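You operate a simulated robot arm through the tools that you are given. There is no shell and no other tool. Be economical: measure what you need, move in short steps, check, and stop when the job is done.

You are at the controls of a simulated two-armed robot. One attempt, no reset.

## Task
Pick up the bottle labelled "sealer" from the high shelf of the open shelf unit with one hand, pass it to the other hand and put it on the upper shelf of the shelf unit. Set down upright: bottle.

The check looks at the end state, three seconds after you hand in, the way a careful person would. Anything else that was tipped, shoved, dropped, spilled or broken makes it a failure.

## Robot
Two 7-joint arms with two-finger parallel grippers on one trunk, on a base that drives. Base frame: it is fixed to the floor where the robot stands at the start and does not move with it; the origin is under the middle of the robot, x ahead of it, y to its left, z up. Lengths are in m, angles in rad, forces in N, time in s.
The left shoulder is at the start at [0.05, 0.168, 1.234], the right one opposite. With the tool pointing down near the work surface each hand reaches from about 0.1 to 0.58 m from the robot's upright axis, wherever it stands, measured 20 degrees to its own side. Places, roughly: upper shelf of the shelf unit [-0.5, 2.6, 1.3]. Payload 1.57 kg a hand.
Tool frame (each hand has its own): the origin (TCP) lies between the finger pads and is the grasp point; the fingertips stand 0.03 m ahead of it; z points along the fingers, y is the line along which they close. Largest opening 0.08 m; finger width 0.017, thickness 0.012; the body of the gripper, 0.04 by 0.082 m, starts 0.08 m behind the TCP.
Orientation is that of the tool frame in the base frame, as [roll, pitch, yaw] about the fixed x, y, z axes, in that order (R = Rz(yaw) Ry(pitch) Rx(roll)). With the fingers straight down and closing along the base's y, the tool's x points along the base's -x, its y along +y and its z along -z.

## Interface
- The arms move only by the tool jog_arm. It takes "left_plan", "right_plan" or both (then of equal length, played together; a hand with none holds still); each is a list of rows, each a list of 7 numbers: the shift along the tool's x, y, z in mm, then the turn, a rotation vector about the tool's x, y, z in rad, then the gripper command, from -1 (fully open) to 1 (shut), values between in proportion. In form: [[dx, dy, dz, wx, wy, wz, claw], ...]. A call has 1 to 10 rows; each row shifts and turns the commanded pose from where the row before left it, along the tool's axes as they then stand. Each row takes 0.2 s and may step no farther than 0.05 m and 0.15 rad from the row before; otherwise, or with a gripper value out of range, the whole call is refused. A pose out of reach is approached as far as the arm can. The call stops where the force on the tool passes 40 N (or 10 N more than at its start, if that is more) or the arm is blocked; 0.2 s more then pass. The fingers move at their own pace (about 0.045 m/s each) and stop on an object; they squeeze with about 26 N. The grip force told is the motor's: it shows also when the fingers shut on nothing. Time passes only in rows, and 0.2 s behind the last, so rows that do not move let the fingers close. The reply holds the time, the measured pose of the TCP, the force on the tool along the base axes, the opening and the grip force, in the units named above and with some noise, with the torque about the TCP (base axes, N m) and any sound that the robot's microphone picked up, and new pictures: "pictures" is both (left out), scene, wrist or none (wrist: the cameras of the hands that moved).
- Cameras (640 x 400 px; columns grow to the right, rows downward): "scene" is now at [0.1292, 0.0357, 1.4816]; the picture's right is [0.42, -0.91, 0.00], its down [-0.28, -0.13, -0.95] and it looks along [0.87, 0.40, -0.30] (base axes); focal length 214 px, centre (320, 200). "left" rides on the left gripper at [0.072, 0.007, -0.122] in its tool frame; the picture's right is [-0.09, 1.00, 0.00], its down [-0.84, -0.08, -0.54] and it looks along [-0.54, -0.05, 0.84] (tool axes); focal length 238 px, centre (320, 200). "right" rides on the right gripper at [0.072, -0.007, -0.122] in its tool frame; the picture's right is [0.09, 1.00, 0.00], its down [-0.84, 0.08, -0.54] and it looks along [-0.54, 0.05, 0.84] (tool axes); focal length 238 px, centre (320, 200). There is no depth. A picture from a camera that has moved, and an enlarged one, comes with that camera's place and axes in the base frame and with its lens. The place of the scene camera against the robot may be out by one fixed shift of up to 0.012 m in any direction.
- raise_lower(by): slides the trunk up (or, below 0, down) by that many m; the arms and the scene camera ride with it, the base frame stays. It gives what a move gives, with no picture.
- steer(legs): drives the robot by 1 to 6 legs, each [ahead, left, turn to the left] in m, m and rad, along the robot's own axes; the way and the turn of a leg run together, so that a leg with both is an arc; at most 1.5 m and 3.142 rad a leg. The arms and the cameras ride along, it lands a little off, and it stops where it bumps. It gives what a move gives, and a new picture of the scene camera.
- pan_tilt(pan, tilt): turns the head with the scene camera to pan (to the left, within 1.396 rad either way) and tilt (down, from -0.506 to 1.204), counted from straight ahead of the robot. It gives what a move gives, and a new picture of the scene camera.
- inspect(camera, box): a new picture of the part [left, top, right, bottom] of that camera's present view, enlarged. The clock stands still meanwhile.
- finish_job(): hands the job in; it is judged then, once.

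Go step by step. Nothing tells you exact positions but the pictures and the camera data: compare them with the known pose of the tool, close in by small moves and look again before you grip or let go. The budget is 120 turns and 260 pictures, counting those below and the enlarged ones. Unless the task says otherwise, let go and move clear before handing in, and close with one line.

The tools are called after "Call:" as name(argument=value, ...) on one line, values as JSON. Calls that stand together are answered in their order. jog_arm: Moves the arms, as the interface text tells. Its arguments: {"type":"object","properties":{"left_plan":{"type":"array","items":{"type":"array","items":{"type":"number"}}},"right_plan":{"type":"array","items":{"type":"array","items":{"type":"number"}}},"pictures":{"type":"string","enum":["both","scene","wrist","none"]}},"required":[]} The other tools are called the same way: raise_lower (by) slides the trunk up or down; steer (legs) drives the base; pan_tilt (pan, tilt) turns the head that bears the scene camera; inspect (camera, box) takes an enlarged picture of a part of a camera's view; finish_job () hands the job in.

At the start:

```text
t: 0.0
left_tcp_pos: [0.2841, 0.3471, 1.0]
left_orientation: [3.139, -0.001, -3.141]
left_ft_force: [0.3, 0.2, -0.3]
left_wrist_torque: [-0.01, -0.02, -0.03]
left_width: 0.08
left_grasp_force: 0.0
right_tcp_pos: [0.2845, 0.0067, 1.4401]
right_orientation: [3.139, -0.001, 3.14]
right_ft_force: [-0.5, 0.3, -0.3]
right_wrist_torque: [-0.03, 0.02, 0.02]
right_width: 0.0798
right_grasp_force: 0.1
trunk travel left (down, up): [-0.403, 0.04]
robot x, y, heading: [-0.0009, 0.0002, -0.004]
head pan, tilt: [0.428, 0.307]
```

scene: 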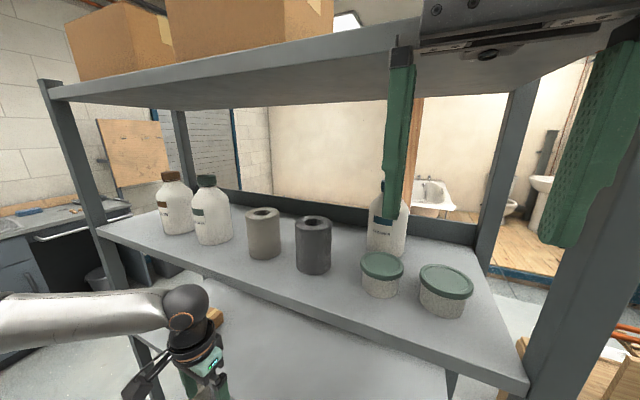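
right: 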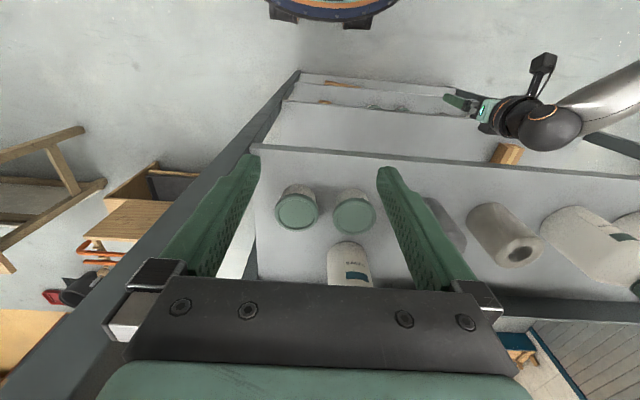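
left: 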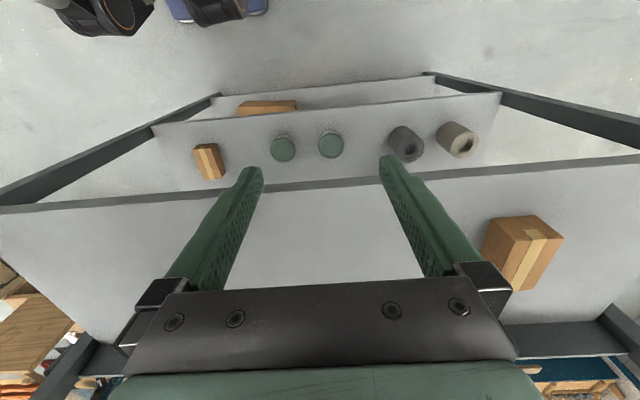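

I see an open shelf unit ahead with three white bottles, two cylinders and two tubs on one of its shelves. I'll enlarge the views to read the labels and find the shelf edges.

Call:
inspect(camera="scene", box=[330, 150, 490, 330])

Call:
inspect(camera="scene", box=[140, 150, 340, 290])

Call:
inspect(camera="right", box=[240, 140, 640, 340])

```text
2.22 times, centred on (410, 240) of scene
camera zoom: at [0.1292, 0.0357, 1.4816], right [0.42, -0.91, 0.0], down [-0.28, -0.13, -0.95], along [0.87, 0.4, -0.3], focal length 477 px, centre (120, 111)
```

zoom: 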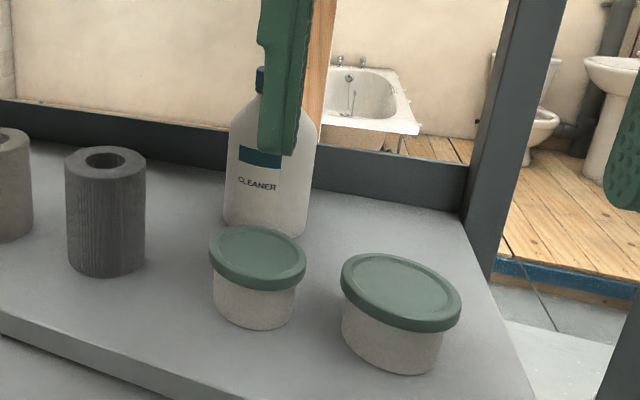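

```text
2.86 times, centred on (240, 220) of scene
camera zoom: at [0.1292, 0.0357, 1.4816], right [0.42, -0.91, 0.0], down [-0.28, -0.13, -0.95], along [0.87, 0.4, -0.3], focal length 613 px, centre (549, 143)
```

zoom: 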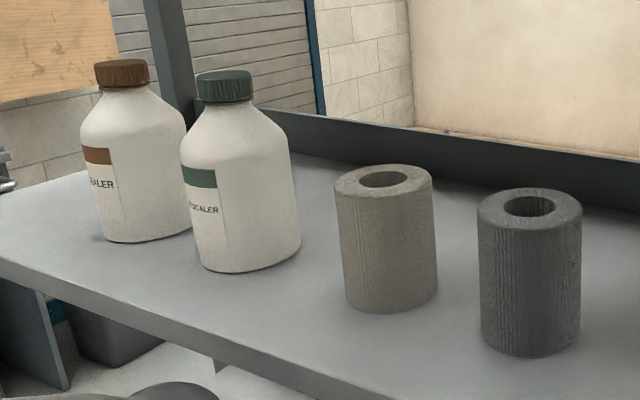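

```text
1.60 times, centred on (440, 240) of right
camera zoom: at [0.2112, -0.0012, 1.5628], right [-0.09, 1.0, 0.0], down [0.84, 0.07, 0.54], along [0.54, 0.05, -0.84], focal length 381 px, centre (128, 136)
```

zoom: 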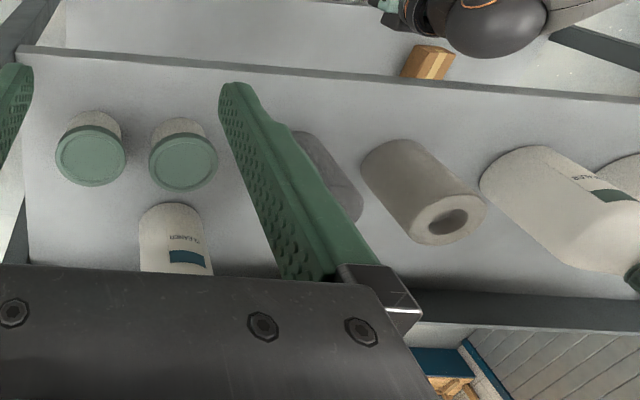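

The brown-capped bottle at the left end reads "...EALER" and the green-capped one next to it "...SCALER". I estimate the shelf surface at z≈1.22 and its front edge at x≈0.35. I'll look left at the bottles and then at the destination unit.

Call:
pan_tilt(pan=0.85, tilt=0.3)

Call:
inspect(camera="scene", box=[230, 100, 430, 260])

Call:
pan_tilt(pan=1.39, tilt=0.2)

```text
t: 0.9
left_tcp_pos: [0.2849, 0.3452, 1.0008]
left_orientation: [-3.141, -0.001, -3.141]
left_ft_force: [0.2, 1.3, 0.0]
left_wrist_torque: [-0.01, -0.02, 0.0]
left_width: 0.0801
left_grasp_force: 0.1
right_tcp_pos: [0.2839, 0.0073, 1.4413]
right_orientation: [3.139, 0.0, 3.139]
right_ft_force: [-0.9, -0.6, -1.2]
right_wrist_torque: [-0.01, 0.01, 0.02]
right_width: 0.0799
right_grasp_force: 0.1
trunk travel left (down, up): [-0.403, 0.04]
robot x, y, heading: [0.0002, 0.0019, 0.003]
head pan, tilt: [0.85, 0.3]
camera scene: at [0.106, 0.0671, 1.4822], right [0.75, -0.66, 0.0], down [-0.2, -0.22, -0.96], along [0.63, 0.72, -0.3], focal length 214 px, centre (320, 200)
```

scene: 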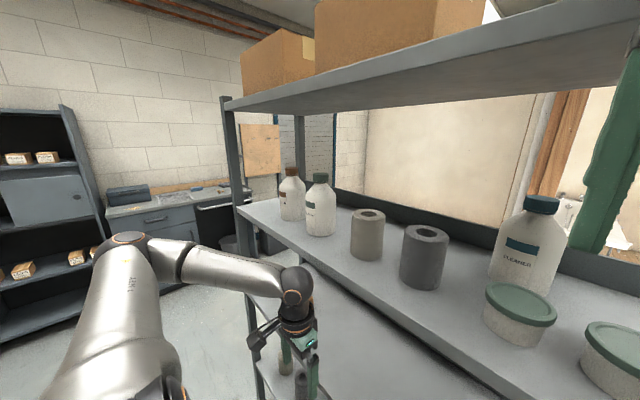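

```text
2.50 times, centred on (330, 180) of scene
camera zoom: at [0.106, 0.0671, 1.4822], right [0.75, -0.66, 0.0], down [-0.2, -0.22, -0.96], along [0.63, 0.72, -0.3], focal length 536 px, centre (295, 250)
```

zoom: 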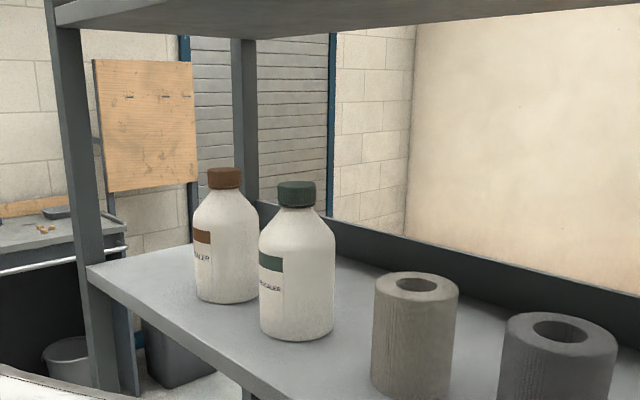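

```text
t: 1.8
left_tcp_pos: [0.2844, 0.3468, 0.9999]
left_orientation: [3.14, 0.001, 3.141]
left_ft_force: [0.9, 0.2, -0.2]
left_wrist_torque: [0.02, 0.02, 0.02]
left_width: 0.0798
left_grasp_force: 0.1
right_tcp_pos: [0.2863, 0.0068, 1.4387]
right_orientation: [3.137, -0.008, 3.138]
right_ft_force: [-0.2, 0.8, -0.6]
right_wrist_torque: [-0.04, 0.02, -0.01]
right_width: 0.0799
right_grasp_force: 0.0
trunk travel left (down, up): [-0.403, 0.04]
robot x, y, heading: [0.0027, -0.0008, 0.003]
head pan, tilt: [1.389, 0.201]
camera scene: at [0.0885, 0.0793, 1.4867], right [0.88, -0.47, 0.0], down [-0.12, -0.22, -0.97], along [0.46, 0.85, -0.25], focal length 214 px, centre (320, 200)
```

scene: 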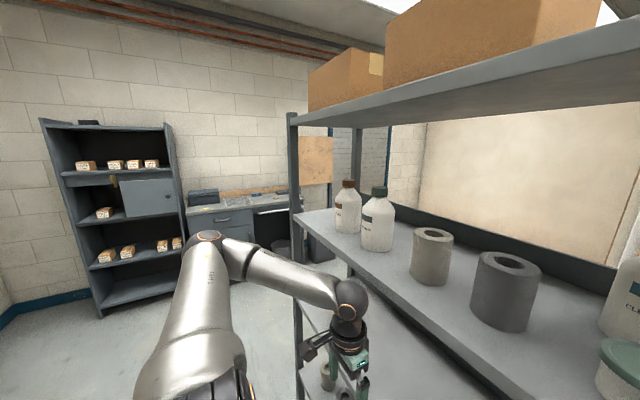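

The sealer looks to be at about (0.49, 0.63) and the destination unit stands against the left wall. I'll back off slightly and slide left to stand in front of the bottle, then look from there.

Call:
steer(legs=[[-0.15, 0, 0], [0, 0.45, 0]])

Call:
pan_tilt(pan=0.2, tilt=0.35)

Call:
inspect(camera="scene", box=[220, 100, 460, 300])

```text
t: 7.2
left_tcp_pos: [0.1337, 0.79, 1.0005]
left_orientation: [3.141, 0.0, -3.139]
left_ft_force: [-0.5, 1.0, 0.3]
left_wrist_torque: [0.02, -0.01, 0.0]
left_width: 0.08
left_grasp_force: 0.0
right_tcp_pos: [0.1352, 0.4501, 1.4394]
right_orientation: [3.137, -0.01, 3.14]
right_ft_force: [0.1, -0.3, -0.6]
right_wrist_torque: [0.0, 0.03, 0.01]
right_width: 0.08
right_grasp_force: 0.0
trunk travel left (down, up): [-0.403, 0.04]
robot x, y, heading: [-0.1501, 0.445, -0.001]
head pan, tilt: [1.389, 0.201]
camera scene: at [-0.0628, 0.5238, 1.4878], right [0.88, -0.47, 0.0], down [-0.11, -0.21, -0.97], along [0.45, 0.86, -0.24], focal length 214 px, centre (320, 200)
```

scene: 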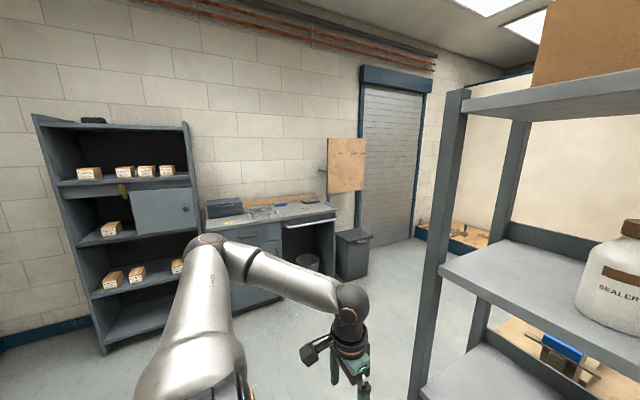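

```text
t: 8.6
left_tcp_pos: [0.1329, 0.7905, 1.0003]
left_orientation: [-3.141, 0.0, -3.141]
left_ft_force: [0.0, -0.1, 0.3]
left_wrist_torque: [-0.03, -0.03, 0.03]
left_width: 0.0798
left_grasp_force: 0.1
right_tcp_pos: [0.1364, 0.4503, 1.438]
right_orientation: [3.136, -0.009, 3.14]
right_ft_force: [-0.6, 0.0, -0.6]
right_wrist_torque: [-0.01, 0.01, -0.02]
right_width: 0.08
right_grasp_force: 0.1
trunk travel left (down, up): [-0.403, 0.04]
robot x, y, heading: [-0.1522, 0.4458, -0.003]
head pan, tilt: [0.201, 0.351]
camera scene: at [-0.0151, 0.4598, 1.4775], right [0.2, -0.98, 0.0], down [-0.34, -0.07, -0.94], along [0.92, 0.19, -0.34], focal length 214 px, centre (320, 200)
```

scene: 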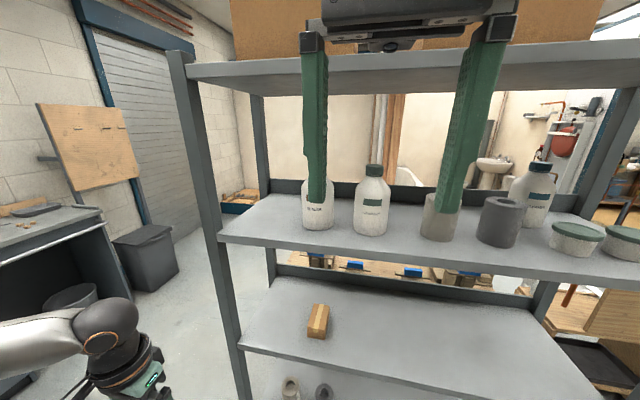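

```text
2.00 times, centred on (340, 200) of scene
camera zoom: at [-0.0151, 0.4598, 1.4775], right [0.2, -0.98, 0.0], down [-0.34, -0.07, -0.94], along [0.92, 0.19, -0.34], focal length 429 px, centre (280, 200)
```

zoom: 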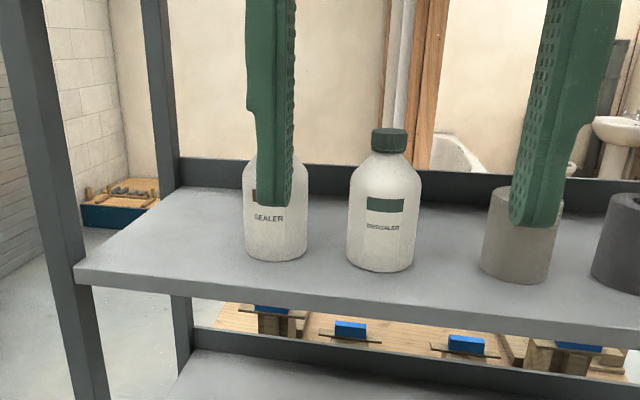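

The label reads "SEALER". It sits at about (0.46, 0.58) on the shelf, whose surface is at z≈1.235. The shelf above leaves only about 0.27 m, so I need a nearly horizontal approach. I'll bring the left hand up pointing forward and move the right hand out of the view.

Call:
jog_arm(left_plan=[[-10, 0, -30, 0, -0.13, 0, -1], [-13.8, 0, -28.4, 0, -0.13, 0, -1], [-17.4, 0, -26.4, 0, -0.13, 0, -1], [-20.6, 0, -23.9, 0, -0.13, 0, -1], [-23.6, 0, -21, 0, -0.13, 0, -1], [-26.2, 0, -17.9, 0, -0.13, 0, -1], [-28.2, 0, -14.3, 0, -0.13, 0, -1], [-29.8, 0, -10.5, 0, -0.13, 0, -1], [-31, 0, -6.6, 0, -0.13, 0, -1], [-31.5, 0, -2.5, 0, -0.13, 0, -1]], right_plan=[[0, -20, 0, 0, 0, 0, -1], [0, -20, 0, 0, 0, 0, -1], [0, -20, 0, 0, 0, 0, -1], [0, -20, 0, 0, 0, 0, -1], [0, -20, 0, 0, 0, 0, -1], [0, -20, 0, 0, 0, 0, -1], [0, -20, 0, 0, 0, 0, -1], [0, -20, 0, 0, 0, 0, -1], [0, -20, 0, 0, 0, 0, -1], [0, -20, 0, 0, 0, 0, -1]])

```text
t: 10.8
left_tcp_pos: [0.2405, 0.7937, 1.3034]
left_orientation: [-3.141, 1.302, -3.139]
left_ft_force: [0.3, -0.6, -0.6]
left_wrist_torque: [-0.01, 0.01, 0.02]
left_width: 0.0798
left_grasp_force: 0.1
left hand out of reach, approached as far as the arm can: row 4, 5, 6
right_tcp_pos: [0.1429, 0.2717, 1.4287]
right_orientation: [3.132, -0.006, 3.141]
right_ft_force: [-0.5, 0.1, 1.1]
right_wrist_torque: [0.0, 0.02, -0.02]
right_width: 0.08
right_grasp_force: 0.0
right hand out of reach, approached as far as the arm can: row 8, 9
trunk travel left (down, up): [-0.403, 0.04]
robot x, y, heading: [-0.148, 0.4452, 0.004]
head pan, tilt: [0.201, 0.351]
camera scene: at [-0.0149, 0.4591, 1.4775], right [0.2, -0.98, 0.0], down [-0.34, -0.07, -0.94], along [0.92, 0.19, -0.34], focal length 214 px, centre (320, 200)
camera right: at [0.0712, 0.2622, 1.5512], right [-0.09, 1.0, 0.01], down [0.84, 0.07, 0.54], along [0.53, 0.06, -0.84], focal length 238 px, centre (320, 200)
camera left: at [0.1041, 0.7988, 1.2668], right [0.02, 1.0, 0.09], down [-0.3, -0.08, 0.95], along [0.95, -0.05, 0.3], focal length 238 px, centre (320, 200)
```

scene: 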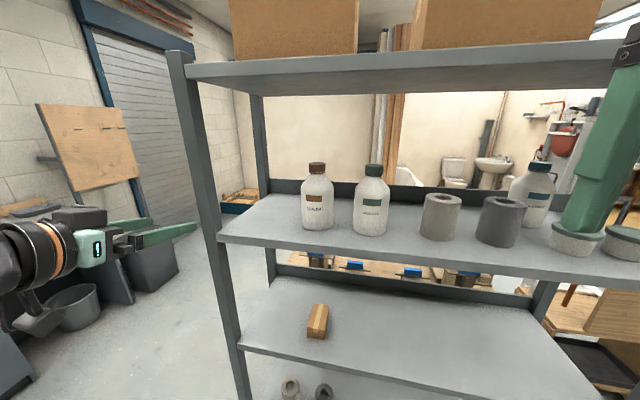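
right: 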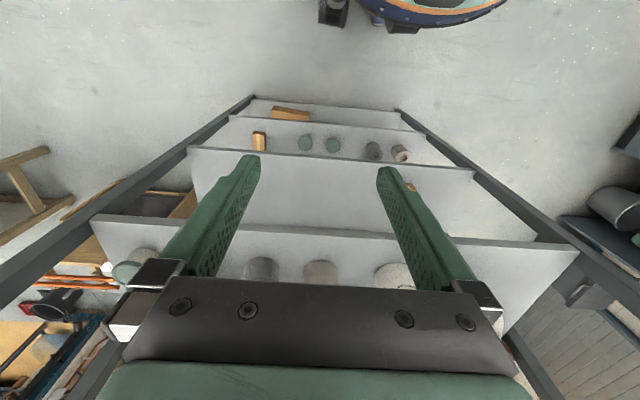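
left: 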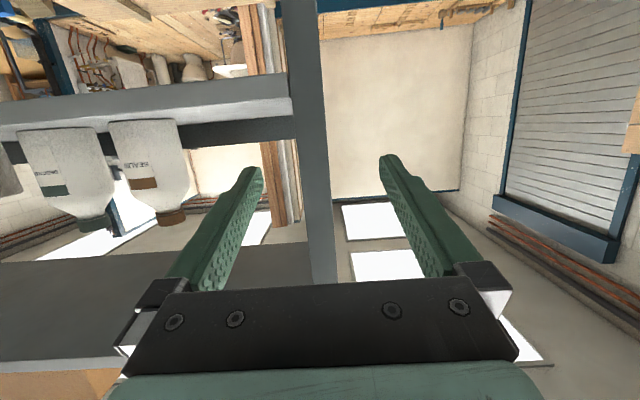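

The left hand now points forward at z=1.30, left of the bottle. I'll slide it right to line up with the bottle, still in front of the shelf.

Call:
jog_arm(left_plan=[[0, -30, 0, 0, 0, 0, -1], [0, -30, 0, 0, 0, 0, -1], [0, -30, 0, 0, 0, 0, -1], [0, -30, 0, 0, 0, 0, -1], [0, -30, 0, 0, 0, 0, -1], [0, -30, 0, 0, 0, 0, -1], [0, -20, 0, 0, 0, 0, -1]])

Call:
inspect(camera="scene", box=[200, 130, 440, 280])

```text
t: 12.4
left_tcp_pos: [0.2612, 0.604, 1.3227]
left_orientation: [-3.14, 1.301, -3.14]
left_ft_force: [-1.0, -0.4, 0.4]
left_wrist_torque: [0.0, 0.0, 0.0]
left_width: 0.0799
left_grasp_force: 0.1
left hand out of reach, approached as far as the arm can: row 1, 2, 3
right_tcp_pos: [0.1441, 0.2722, 1.4292]
right_orientation: [3.134, -0.007, 3.14]
right_ft_force: [-0.7, 0.0, -0.6]
right_wrist_torque: [-0.05, 0.01, -0.03]
right_width: 0.08
right_grasp_force: 0.1
trunk travel left (down, up): [-0.403, 0.04]
robot x, y, heading: [-0.1507, 0.44, -0.0]
head pan, tilt: [0.201, 0.351]
camera scene: at [-0.0151, 0.4593, 1.4775], right [0.2, -0.98, 0.0], down [-0.34, -0.07, -0.94], along [0.92, 0.19, -0.34], focal length 214 px, centre (320, 200)
camera left: at [0.1245, 0.6092, 1.2861], right [0.02, 1.0, 0.09], down [-0.3, -0.08, 0.95], along [0.95, -0.05, 0.3], focal length 238 px, centre (320, 200)
```

scene: 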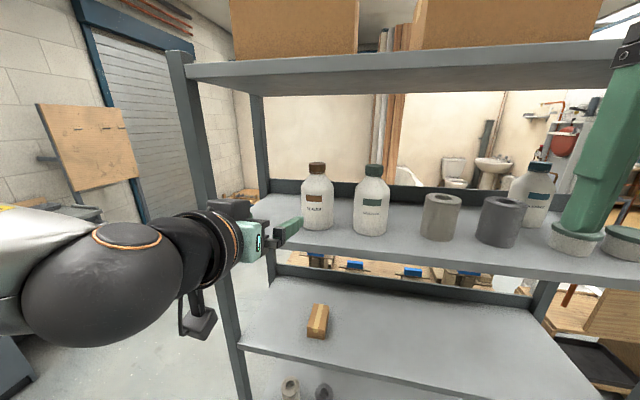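
left: 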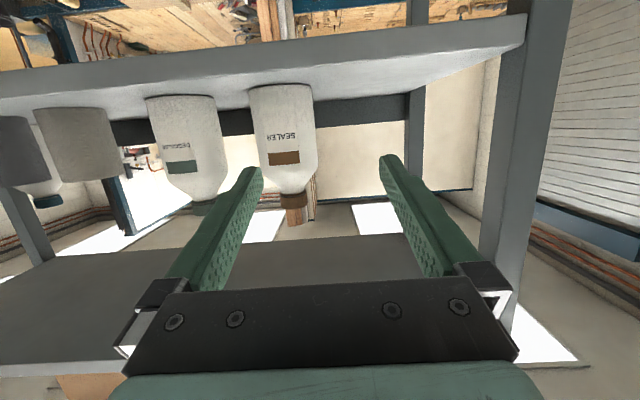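

```text
2.67 times, centred on (320, 205) of scene
camera zoom: at [-0.0151, 0.4593, 1.4775], right [0.2, -0.98, 0.0], down [-0.34, -0.07, -0.94], along [0.92, 0.19, -0.34], focal length 572 px, centre (320, 187)
```

zoom: 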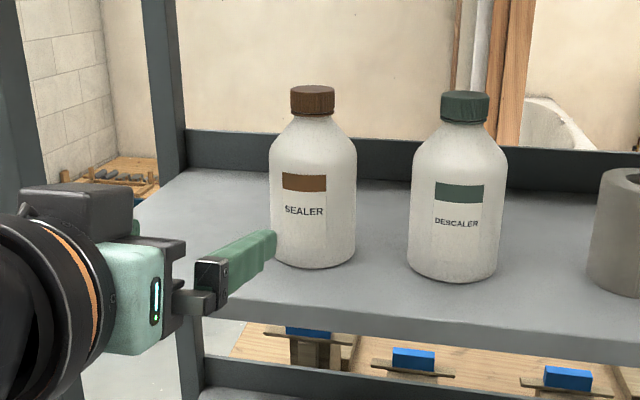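

The body looks about as wide as the gripper opening or wider, so I need a precise width. I'll zoom in with the left wrist camera, raise it 30 mm and zoom again.

Call:
inspect(camera="left", box=[220, 60, 380, 240])

Call:
jog_arm(left_plan=[[-25, -15, 6, 0, 0, 0, -1], [-25, -15, 6, 0, 0, 0, -1], [0, 0, 0, 0, 0, 0, -1]], pictures="none")

Call:
inspect(camera="left", box=[220, 60, 420, 240])

```text
2.22 times, centred on (300, 150) of left
camera zoom: at [0.1245, 0.6092, 1.2861], right [0.02, 1.0, 0.09], down [-0.3, -0.08, 0.95], along [0.95, -0.05, 0.3], focal length 530 px, centre (364, 311)
```

zoom: 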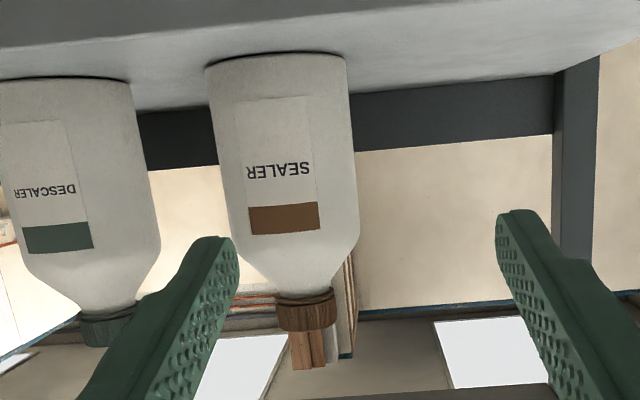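

```text
t: 13.2
left_tcp_pos: [0.2869, 0.5762, 1.3678]
left_orientation: [-3.14, 1.3, -3.141]
left_ft_force: [0.2, -0.4, 0.0]
left_wrist_torque: [0.02, -0.03, 0.03]
left_width: 0.08
left_grasp_force: 0.1
right_tcp_pos: [0.1425, 0.2714, 1.4285]
right_orientation: [3.135, -0.007, 3.141]
right_ft_force: [0.0, 0.8, 0.1]
right_wrist_torque: [0.0, 0.02, 0.0]
right_width: 0.0799
right_grasp_force: 0.0
trunk travel left (down, up): [-0.403, 0.04]
robot x, y, heading: [-0.1468, 0.4475, 0.005]
head pan, tilt: [0.201, 0.351]
```

```text
2.22 times, centred on (320, 150) of left
camera zoom: at [0.1498, 0.5815, 1.3313], right [0.02, 1.0, 0.09], down [-0.3, -0.08, 0.95], along [0.95, -0.05, 0.3], focal length 530 px, centre (320, 311)
```

zoom: 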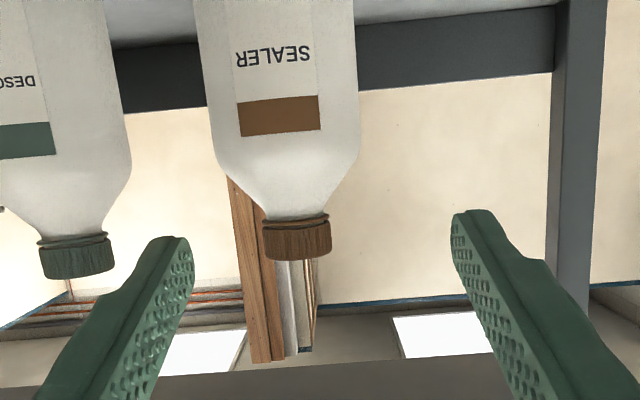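

From the two zooms, the cap axis is at about (0.45, 0.557), with z from 1.368 to 1.388. The cap is about 38 mm across and the body about 79 mm, which is marginal for the gripper, so I'll pick by the cap. I'll level the tool, line it up with the cap and check.

Call:
jog_arm(left_plan=[[0, -9, 0, 0, -0.135, 0, -1], [-10, -9, 0, 0, -0.135, 0, -1], [0, 0, 0, 0, 0, 0, -1]], pictures="scene")

Call:
inspect(camera="left", box=[220, 60, 420, 240])

Call:
inspect(camera="scene", box=[200, 130, 440, 280])

```text
t: 14.0
left_tcp_pos: [0.2884, 0.5584, 1.3776]
left_orientation: [-0.49, 1.569, -0.49]
left_ft_force: [-0.6, -0.4, 0.2]
left_wrist_torque: [0.01, 0.02, 0.03]
left_width: 0.0798
left_grasp_force: 0.0
right_tcp_pos: [0.1429, 0.2724, 1.4297]
right_orientation: [3.134, -0.006, 3.14]
right_ft_force: [0.3, 1.0, 0.2]
right_wrist_torque: [0.01, 0.0, -0.03]
right_width: 0.0797
right_grasp_force: 0.1
trunk travel left (down, up): [-0.403, 0.04]
robot x, y, heading: [-0.148, 0.4444, 0.007]
head pan, tilt: [0.201, 0.351]
camera scene: at [-0.0155, 0.4598, 1.4776], right [0.2, -0.98, 0.0], down [-0.34, -0.07, -0.94], along [0.92, 0.19, -0.34], focal length 214 px, centre (320, 200)
```

scene: 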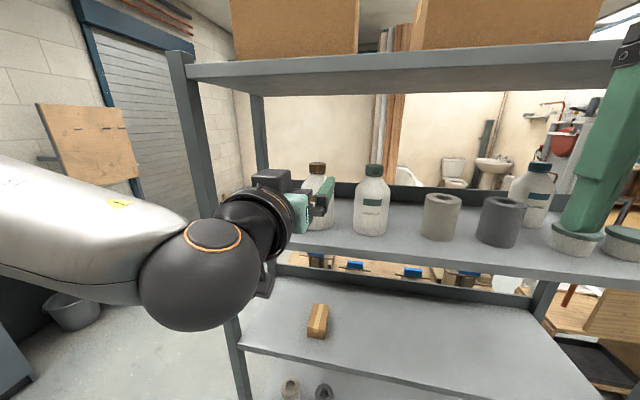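

```text
2.22 times, centred on (320, 150) of left
camera zoom: at [0.1661, 0.563, 1.3062], right [0.0, 1.0, 0.09], down [-0.54, -0.08, 0.84], along [0.84, -0.05, 0.54], focal length 530 px, centre (320, 311)
```

zoom: 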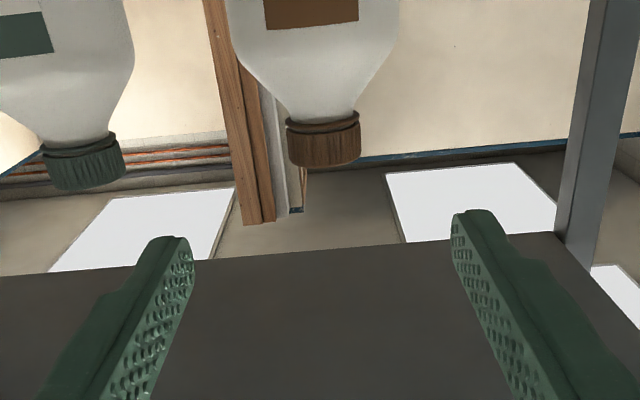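

```text
2.67 times, centred on (320, 205) of scene
camera zoom: at [-0.0155, 0.4598, 1.4776], right [0.2, -0.98, 0.0], down [-0.34, -0.07, -0.94], along [0.92, 0.19, -0.34], focal length 572 px, centre (320, 187)
```

zoom: 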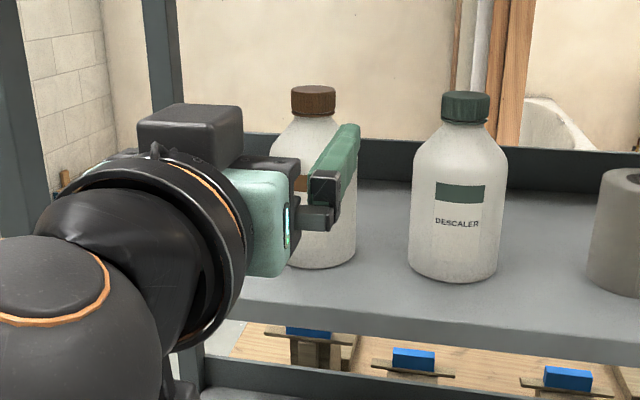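

The cap centre checks out at (0.452, 0.558, 1.378), and the tool is aligned with it in y and z. I'll move straight forward, checking before the last part.

Call:
jog_arm(left_plan=[[0, 0, 30, 0, 0, 0, -1], [0, 0, 30, 0, 0, 0, -1], [0, 0, 25, 0, 0, 0, -1], [0, 0, 15, 0, 0, 0, -1], [0, 0, 0, 0, 0, 0, -1]], pictures="both")

Call:
inspect(camera="scene", box=[200, 130, 440, 280])

```text
t: 15.2
left_tcp_pos: [0.3884, 0.5583, 1.3782]
left_orientation: [-3.059, 1.569, -3.055]
left_ft_force: [-0.7, -0.4, 0.8]
left_wrist_torque: [0.0, -0.01, 0.02]
left_width: 0.0799
left_grasp_force: 0.1
right_tcp_pos: [0.1428, 0.2709, 1.4297]
right_orientation: [3.136, -0.008, 3.139]
right_ft_force: [-0.5, -0.1, 1.0]
right_wrist_torque: [-0.02, 0.01, 0.04]
right_width: 0.0798
right_grasp_force: 0.0
trunk travel left (down, up): [-0.403, 0.04]
robot x, y, heading: [-0.1472, 0.4421, 0.005]
head pan, tilt: [0.201, 0.351]
camera scene: at [-0.0153, 0.4598, 1.4775], right [0.2, -0.98, 0.0], down [-0.34, -0.07, -0.94], along [0.92, 0.19, -0.34], focal length 214 px, centre (320, 200)
camera left: at [0.2661, 0.5635, 1.3066], right [0.0, 1.0, 0.09], down [-0.54, -0.08, 0.84], along [0.84, -0.05, 0.54], focal length 238 px, centre (320, 200)
```

scene: 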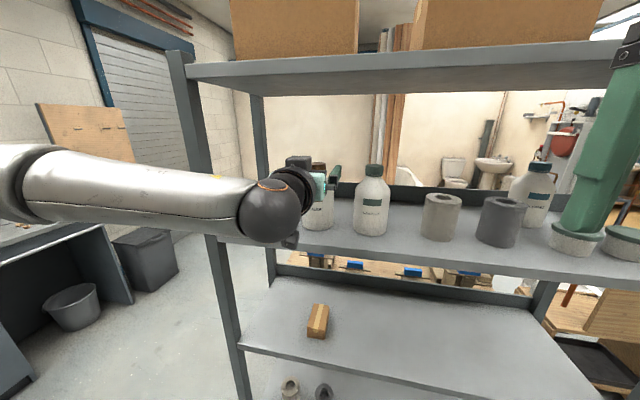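
left: 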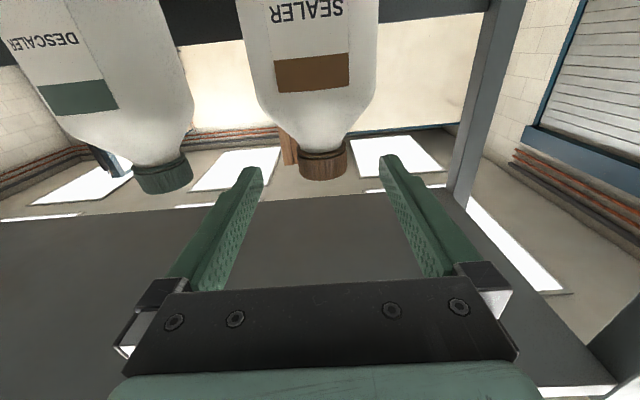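

```text
2.67 times, centred on (320, 205) of scene
camera zoom: at [-0.0153, 0.4598, 1.4775], right [0.2, -0.98, 0.0], down [-0.34, -0.07, -0.94], along [0.92, 0.19, -0.34], focal length 572 px, centre (320, 187)
```

zoom: 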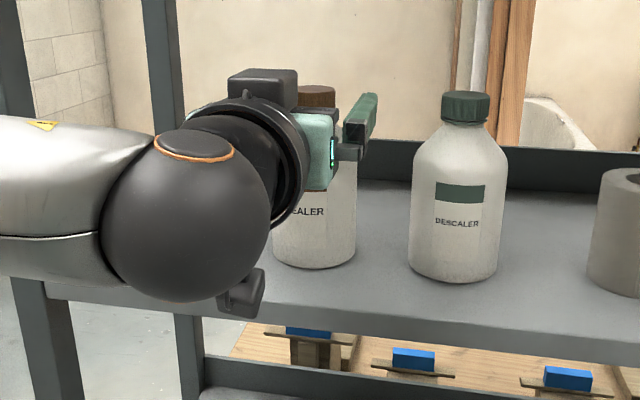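

The cap is centred between the fingertips. I'll advance the last 62 mm, raise 3 mm and close on the cap.

Call:
jog_arm(left_plan=[[-3, 0, 25, 0, 0, 0, -1], [0, 0, 25, 0, 0, 0, -1], [0, 0, 12, 0, 0, 0, -1], [0, 0, 0, 0, 0, 0, -1]], pictures="wrist")

Call:
inspect(camera="left", box=[200, 100, 440, 280])

```text
t: 16.2
left_tcp_pos: [0.4493, 0.5599, 1.3818]
left_orientation: [-0.096, 1.569, -0.094]
left_ft_force: [0.4, 0.2, 0.2]
left_wrist_torque: [0.01, 0.01, -0.01]
left_width: 0.0796
left_grasp_force: 0.1
right_tcp_pos: [0.1434, 0.2714, 1.4286]
right_orientation: [3.133, -0.006, 3.139]
right_ft_force: [0.1, 0.1, 0.6]
right_wrist_torque: [-0.02, 0.02, -0.03]
right_width: 0.0801
right_grasp_force: 0.1
trunk travel left (down, up): [-0.403, 0.04]
robot x, y, heading: [-0.1485, 0.4426, 0.001]
head pan, tilt: [0.201, 0.351]
camera left: at [0.3271, 0.5645, 1.3096], right [0.0, 1.0, 0.09], down [-0.54, -0.08, 0.84], along [0.84, -0.05, 0.54], focal length 238 px, centre (320, 200)
```

left: 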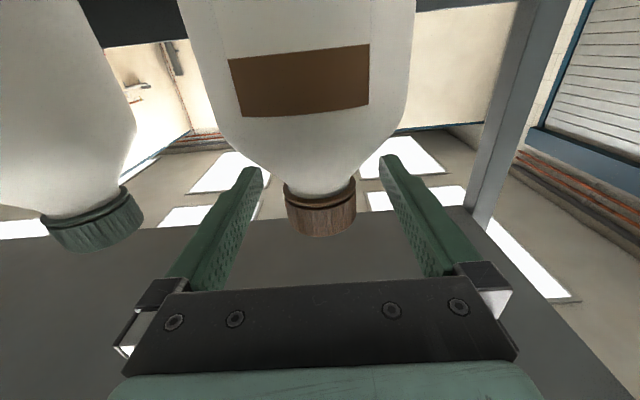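

```text
2.22 times, centred on (320, 190) of left
camera zoom: at [0.3271, 0.5645, 1.3096], right [0.0, 1.0, 0.09], down [-0.54, -0.08, 0.84], along [0.84, -0.05, 0.54], focal length 530 px, centre (320, 222)
```

zoom: 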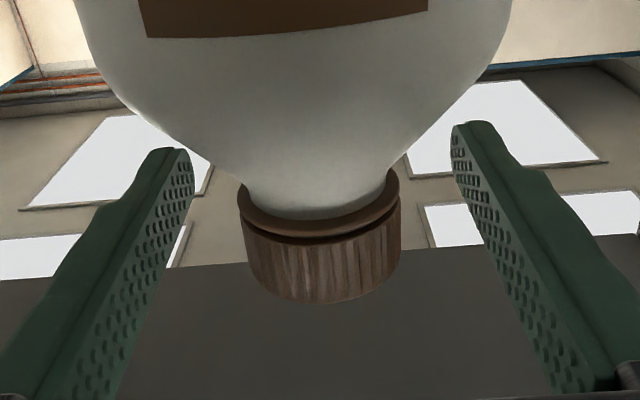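

The cap sits between the pads at the right height. Closing now.

Call:
jog_arm(left_plan=[[0, 0, 0, 0, 0, 0, 1], [0, 0, 0, 0, 0, 0, 1], [0, 0, 0, 0, 0, 0, 1], [0, 0, 0, 0, 0, 0, 1], [0, 0, 0, 0, 0, 0, 1]], pictures="wrist")

```text
t: 17.4
left_tcp_pos: [0.4489, 0.5612, 1.3809]
left_orientation: [-1.901, 1.571, -1.9]
left_ft_force: [0.5, 0.3, 0.5]
left_wrist_torque: [0.06, -0.03, -0.02]
left_width: 0.035
left_grasp_force: 25.9
right_tcp_pos: [0.143, 0.272, 1.4294]
right_orientation: [3.134, -0.007, 3.14]
right_ft_force: [0.7, 0.1, -0.5]
right_wrist_torque: [-0.01, -0.02, 0.02]
right_width: 0.0799
right_grasp_force: 0.1
trunk travel left (down, up): [-0.403, 0.04]
robot x, y, heading: [-0.152, 0.4422, 0.002]
head pan, tilt: [0.201, 0.351]
camera left: at [0.3273, 0.5649, 1.3094], right [0.0, 1.0, 0.09], down [-0.54, -0.08, 0.84], along [0.84, -0.05, 0.54], focal length 238 px, centre (320, 200)
```

left: 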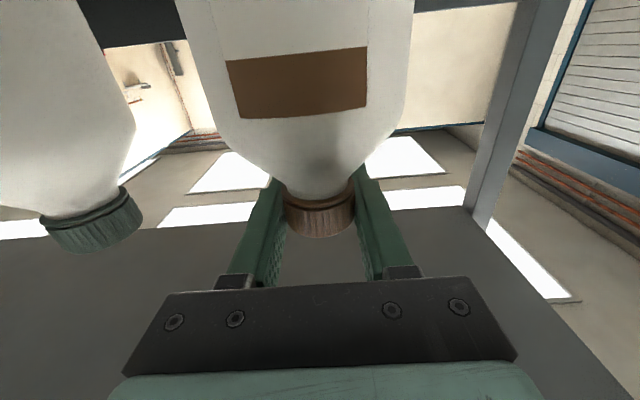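

Gripped: the cap is 35 mm wide, which scales the body to about 72 mm, so the other hand can take the body. I'll lift 30 mm and see how the weight hangs.

Call:
jog_arm(left_plan=[[-10, 0, 0, 0, 0, 0, 1], [-10, 0, 0, 0, 0, 0, 1], [-10, 0, 0, 0, 0, 0, 1], [0, 0, 0, 0, 0, 0, 1]], pictures="both")

```text
t: 18.4
left_tcp_pos: [0.4503, 0.5672, 1.4025]
left_orientation: [2.27, 1.57, 2.273]
left_ft_force: [0.1, 0.3, -0.2]
left_wrist_torque: [0.02, 0.02, -0.02]
left_width: 0.0
left_grasp_force: 21.7
left hand out of reach, approached as far as the arm can: row 1, 3
right_tcp_pos: [0.1437, 0.2718, 1.4299]
right_orientation: [3.136, -0.009, 3.139]
right_ft_force: [0.1, -0.5, 0.6]
right_wrist_torque: [0.02, -0.01, -0.06]
right_width: 0.0799
right_grasp_force: 0.1
trunk travel left (down, up): [-0.403, 0.04]
robot x, y, heading: [-0.1497, 0.4422, 0.002]
head pan, tilt: [0.201, 0.351]
camera scene: at [-0.0149, 0.4597, 1.4775], right [0.2, -0.98, 0.0], down [-0.34, -0.07, -0.94], along [0.92, 0.19, -0.34], focal length 214 px, centre (320, 200)
camera left: at [0.328, 0.5714, 1.33], right [0.0, 1.0, 0.09], down [-0.54, -0.08, 0.84], along [0.84, -0.05, 0.54], focal length 238 px, centre (320, 200)
```

scene: 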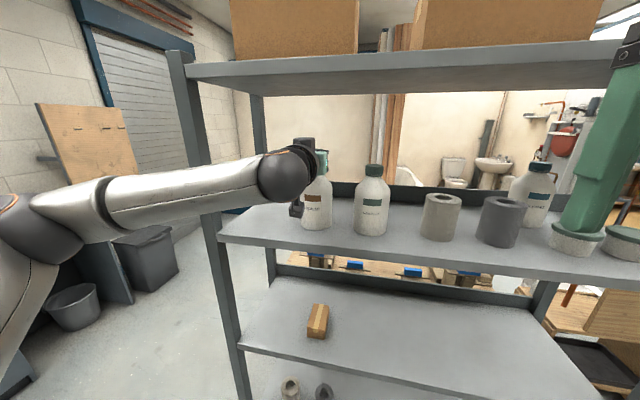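
left: 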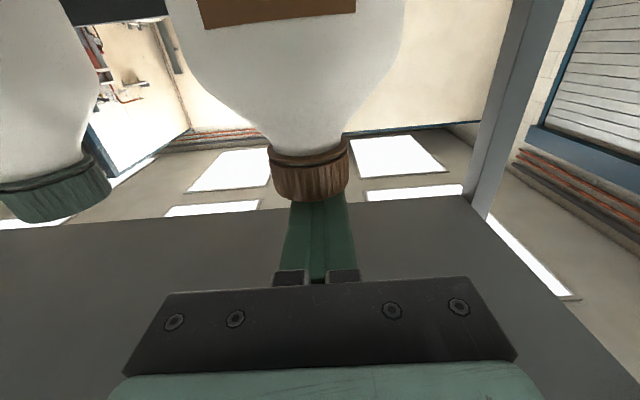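

The cap slipped out of the fingers, but the bottle is still standing. I'll draw the hand straight back, open it clear of the shelf and measure again at high zoom.

Call:
jog_arm(left_plan=[[0, 0, -20, 0, 0, 0, 1], [0, 0, -30, 0, 0, 0, 1], [0, 0, -30, 0, 0, 0, 1], [0, 0, -30, 0, 0, 0, 1], [0, 0, -30, 0, 0, 0, 1], [0, 0, -20, 0, 0, 0, -1], [0, 0, 0, 0, 0, 0, -1], [0, 0, 0, 0, 0, 0, -1], [0, 0, 0, 0, 0, 0, -1]], pictures="none")

Call:
inspect(camera="left", box=[260, 0, 380, 160])

Call:
inspect(camera="scene", box=[280, 140, 400, 250])

```text
t: 20.4
left_tcp_pos: [0.2898, 0.5669, 1.4004]
left_orientation: [-2.693, 1.571, -2.693]
left_ft_force: [0.0, -0.4, 0.2]
left_wrist_torque: [0.01, 0.0, 0.02]
left_width: 0.08
left_grasp_force: 0.1
right_tcp_pos: [0.1439, 0.2723, 1.4278]
right_orientation: [3.134, -0.007, 3.14]
right_ft_force: [-0.5, 0.4, 0.0]
right_wrist_torque: [-0.01, 0.0, -0.02]
right_width: 0.0796
right_grasp_force: 0.1
trunk travel left (down, up): [-0.403, 0.04]
robot x, y, heading: [-0.1512, 0.443, -0.001]
head pan, tilt: [0.201, 0.351]
```

```text
2.50 times, centred on (320, 80) of left
camera zoom: at [0.1681, 0.5717, 1.3293], right [0.0, 1.0, 0.09], down [-0.54, -0.08, 0.84], along [0.84, -0.05, 0.54], focal length 596 px, centre (320, 500)
```

zoom: 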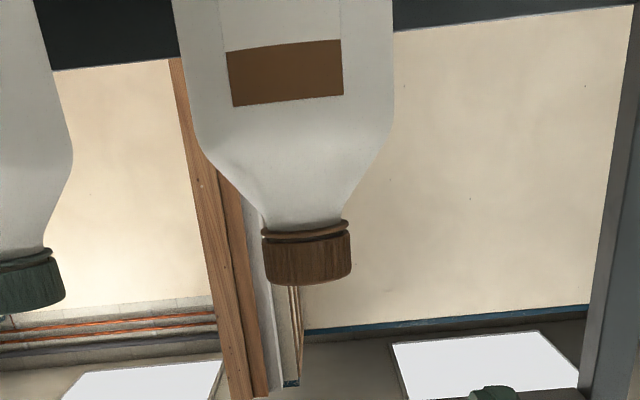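

```text
3.64 times, centred on (340, 195) of scene
camera zoom: at [-0.015, 0.4598, 1.4775], right [0.2, -0.98, 0.0], down [-0.34, -0.07, -0.94], along [0.92, 0.19, -0.34], focal length 780 px, centre (247, 218)
```

zoom: 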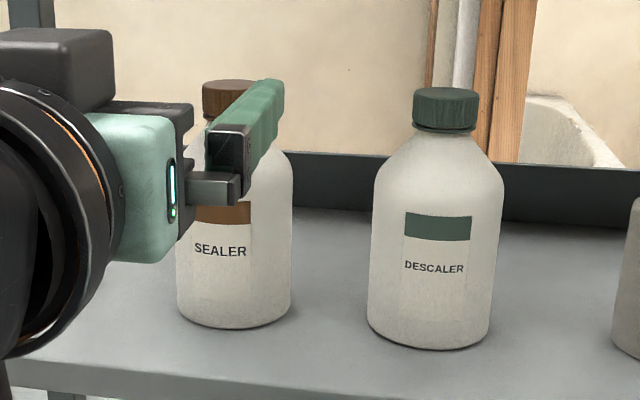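

Triangulating again with the close views puts the cap axis at x≈0.427 and the cap between z≈1.362 and 1.382. My first grip only caught its top edge, which explains the slip. I'll lower 29 mm, re-centre and go in again.

Call:
jog_arm(left_plan=[[15, -5, 0, 0, 0, 0, -1], [14, 0, 0, 0, 0, 0, -1], [0, 0, 30, 0, 0, 0, -1], [0, 0, 30, 0, 0, 0, -1], [0, 0, 30, 0, 0, 0, -1], [0, 0, 25, 0, 0, 0, -1], [0, 0, 0, 0, 0, 0, -1]], pictures="none")

Call:
inspect(camera="left", box=[200, 80, 440, 280])

Call:
inspect(camera="scene", box=[260, 130, 380, 240])

```text
t: 22.0
left_tcp_pos: [0.4045, 0.5607, 1.3718]
left_orientation: [-1.117, 1.57, -1.115]
left_ft_force: [0.9, -0.7, 0.0]
left_wrist_torque: [0.0, -0.01, 0.02]
left_width: 0.08
left_grasp_force: 0.1
right_tcp_pos: [0.1431, 0.2707, 1.429]
right_orientation: [3.134, -0.009, 3.139]
right_ft_force: [-0.7, -0.1, -0.3]
right_wrist_torque: [-0.01, -0.01, 0.0]
right_width: 0.0798
right_grasp_force: 0.0
trunk travel left (down, up): [-0.403, 0.04]
robot x, y, heading: [-0.1515, 0.4446, 0.001]
head pan, tilt: [0.201, 0.351]
```

```text
2.00 times, centred on (320, 180) of left
camera zoom: at [0.2821, 0.5662, 1.3003], right [0.0, 1.0, 0.09], down [-0.54, -0.08, 0.84], along [0.84, -0.05, 0.54], focal length 477 px, centre (320, 240)
```

zoom: 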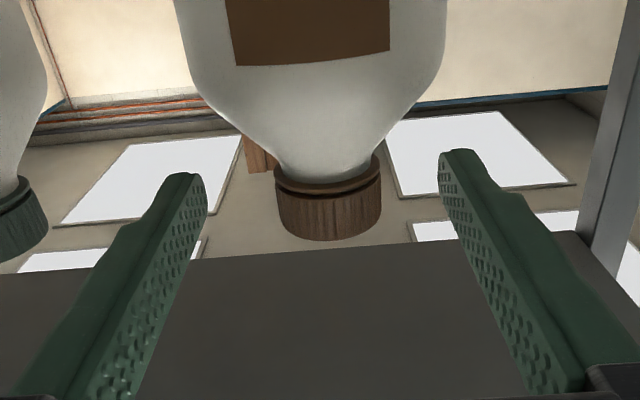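

```text
3.64 times, centred on (320, 185) of scene
camera zoom: at [-0.0155, 0.4597, 1.4776], right [0.2, -0.98, 0.0], down [-0.34, -0.07, -0.94], along [0.92, 0.19, -0.34], focal length 780 px, centre (320, 254)
```

zoom: 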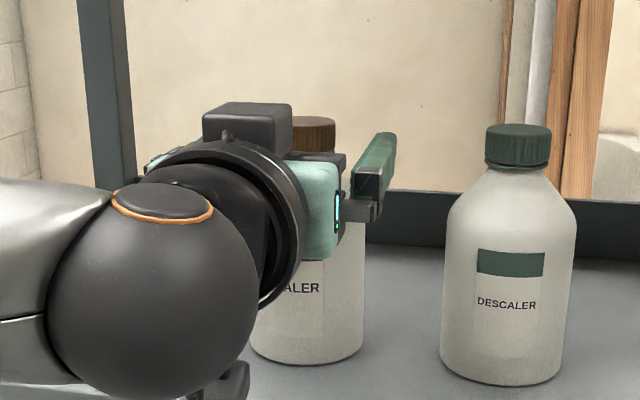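

The cap spans z 1.364–1.380 and its centre is at (0.426, 0.562), so the tool height is now right. I'll advance 22 mm, close, and do a small test lift.

Call:
jog_arm(left_plan=[[0, 1, 22, 0, 0, 0, -1], [0, 0, 0, 0, 0, 0, -1], [0, 0, 0, 0, 0, 0, 1], [0, 0, 0, 0, 0, 0, 1], [0, 0, 0, 0, 0, 0, 1], [0, 0, 0, 0, 0, 0, 1], [0, 0, 0, 0, 0, 0, 1], [-5, 0, 0, 0, 0, 0, 1], [-5, 0, 0, 0, 0, 0, 1], [0, 0, 0, 0, 0, 0, 1]], pictures="both")

```text
t: 24.2
left_tcp_pos: [0.4262, 0.5624, 1.3814]
left_orientation: [3.084, 1.57, 3.083]
left_ft_force: [0.1, 0.3, -4.1]
left_wrist_torque: [0.02, 0.01, 0.01]
left_width: 0.035
left_grasp_force: 25.9
right_tcp_pos: [0.1432, 0.2718, 1.4288]
right_orientation: [3.134, -0.006, 3.14]
right_ft_force: [0.5, 0.2, -0.2]
right_wrist_torque: [0.0, -0.01, -0.02]
right_width: 0.0799
right_grasp_force: 0.0
trunk travel left (down, up): [-0.403, 0.04]
robot x, y, heading: [-0.1508, 0.4443, 0.002]
head pan, tilt: [0.201, 0.351]
camera scene: at [-0.0146, 0.4599, 1.4774], right [0.2, -0.98, 0.0], down [-0.34, -0.07, -0.94], along [0.92, 0.19, -0.34], focal length 214 px, centre (320, 200)
camera left: at [0.3042, 0.5672, 1.3102], right [0.0, 1.0, 0.09], down [-0.54, -0.08, 0.84], along [0.84, -0.05, 0.54], focal length 238 px, centre (320, 200)
```

scene: 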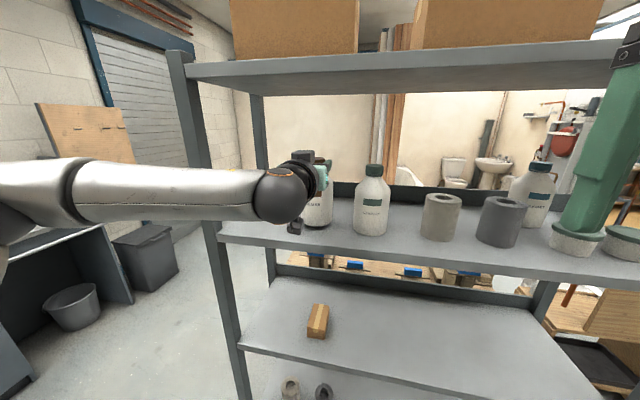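
left: 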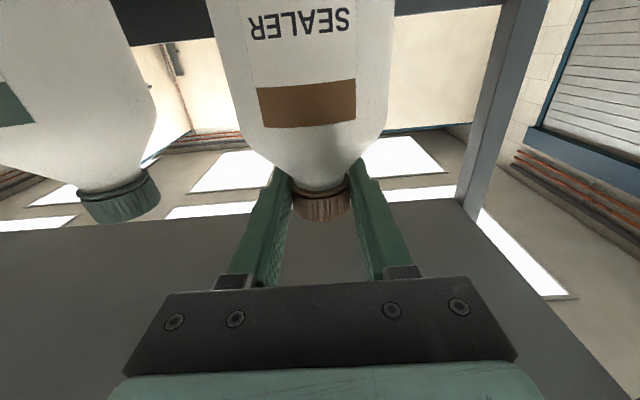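

It holds: the load reads 4 N and the bottle has lifted. I'll raise it 8 mm more and draw it gently out of the shelf.

Call:
jog_arm(left_plan=[[-8, 0, 0, 0, 0, 0, 1], [0, 0, -15, 0, 0, 0, 1], [0, 0, -25, 0, 0, 0, 1], [0, 0, -25, 0, 0, 0, 1], [0, 0, -25, 0, 0, 0, 1], [0, 0, -25, 0, 0, 0, 1], [0, 0, -25, 0, 0, 0, 1], [0, 0, -25, 0, 0, 0, 1], [0, 0, -25, 0, 0, 0, 1], [0, 0, 0, 0, 0, 0, 1]], pictures="both")

```text
t: 26.4
left_tcp_pos: [0.2372, 0.563, 1.3905]
left_orientation: [-2.818, 1.569, -2.819]
left_ft_force: [0.2, -0.8, -4.2]
left_wrist_torque: [-0.01, 0.0, -0.01]
left_width: 0.0348
left_grasp_force: 26.0
right_tcp_pos: [0.144, 0.272, 1.4288]
right_orientation: [3.133, -0.006, 3.139]
right_ft_force: [-0.7, 0.4, -0.3]
right_wrist_torque: [0.0, 0.0, 0.02]
right_width: 0.0796
right_grasp_force: 0.0
trunk travel left (down, up): [-0.403, 0.04]
robot x, y, heading: [-0.1516, 0.4457, 0.001]
head pan, tilt: [0.201, 0.351]
camera scene: at [-0.0142, 0.46, 1.4774], right [0.2, -0.98, 0.0], down [-0.34, -0.07, -0.94], along [0.92, 0.19, -0.34], focal length 214 px, centre (320, 200)
camera left: at [0.115, 0.567, 1.319], right [0.0, 1.0, 0.09], down [-0.54, -0.08, 0.84], along [0.84, -0.05, 0.54], focal length 238 px, centre (320, 200)
```

scene: 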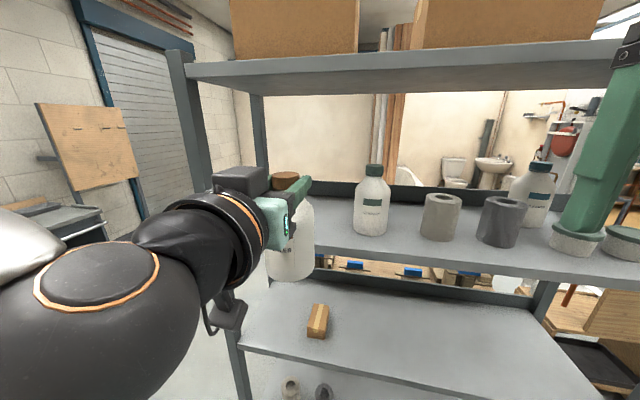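
left: 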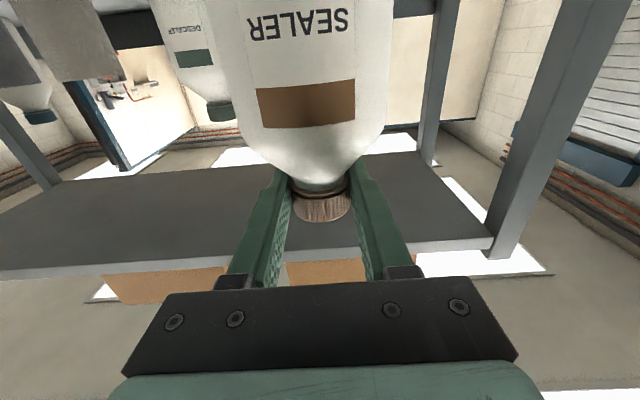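

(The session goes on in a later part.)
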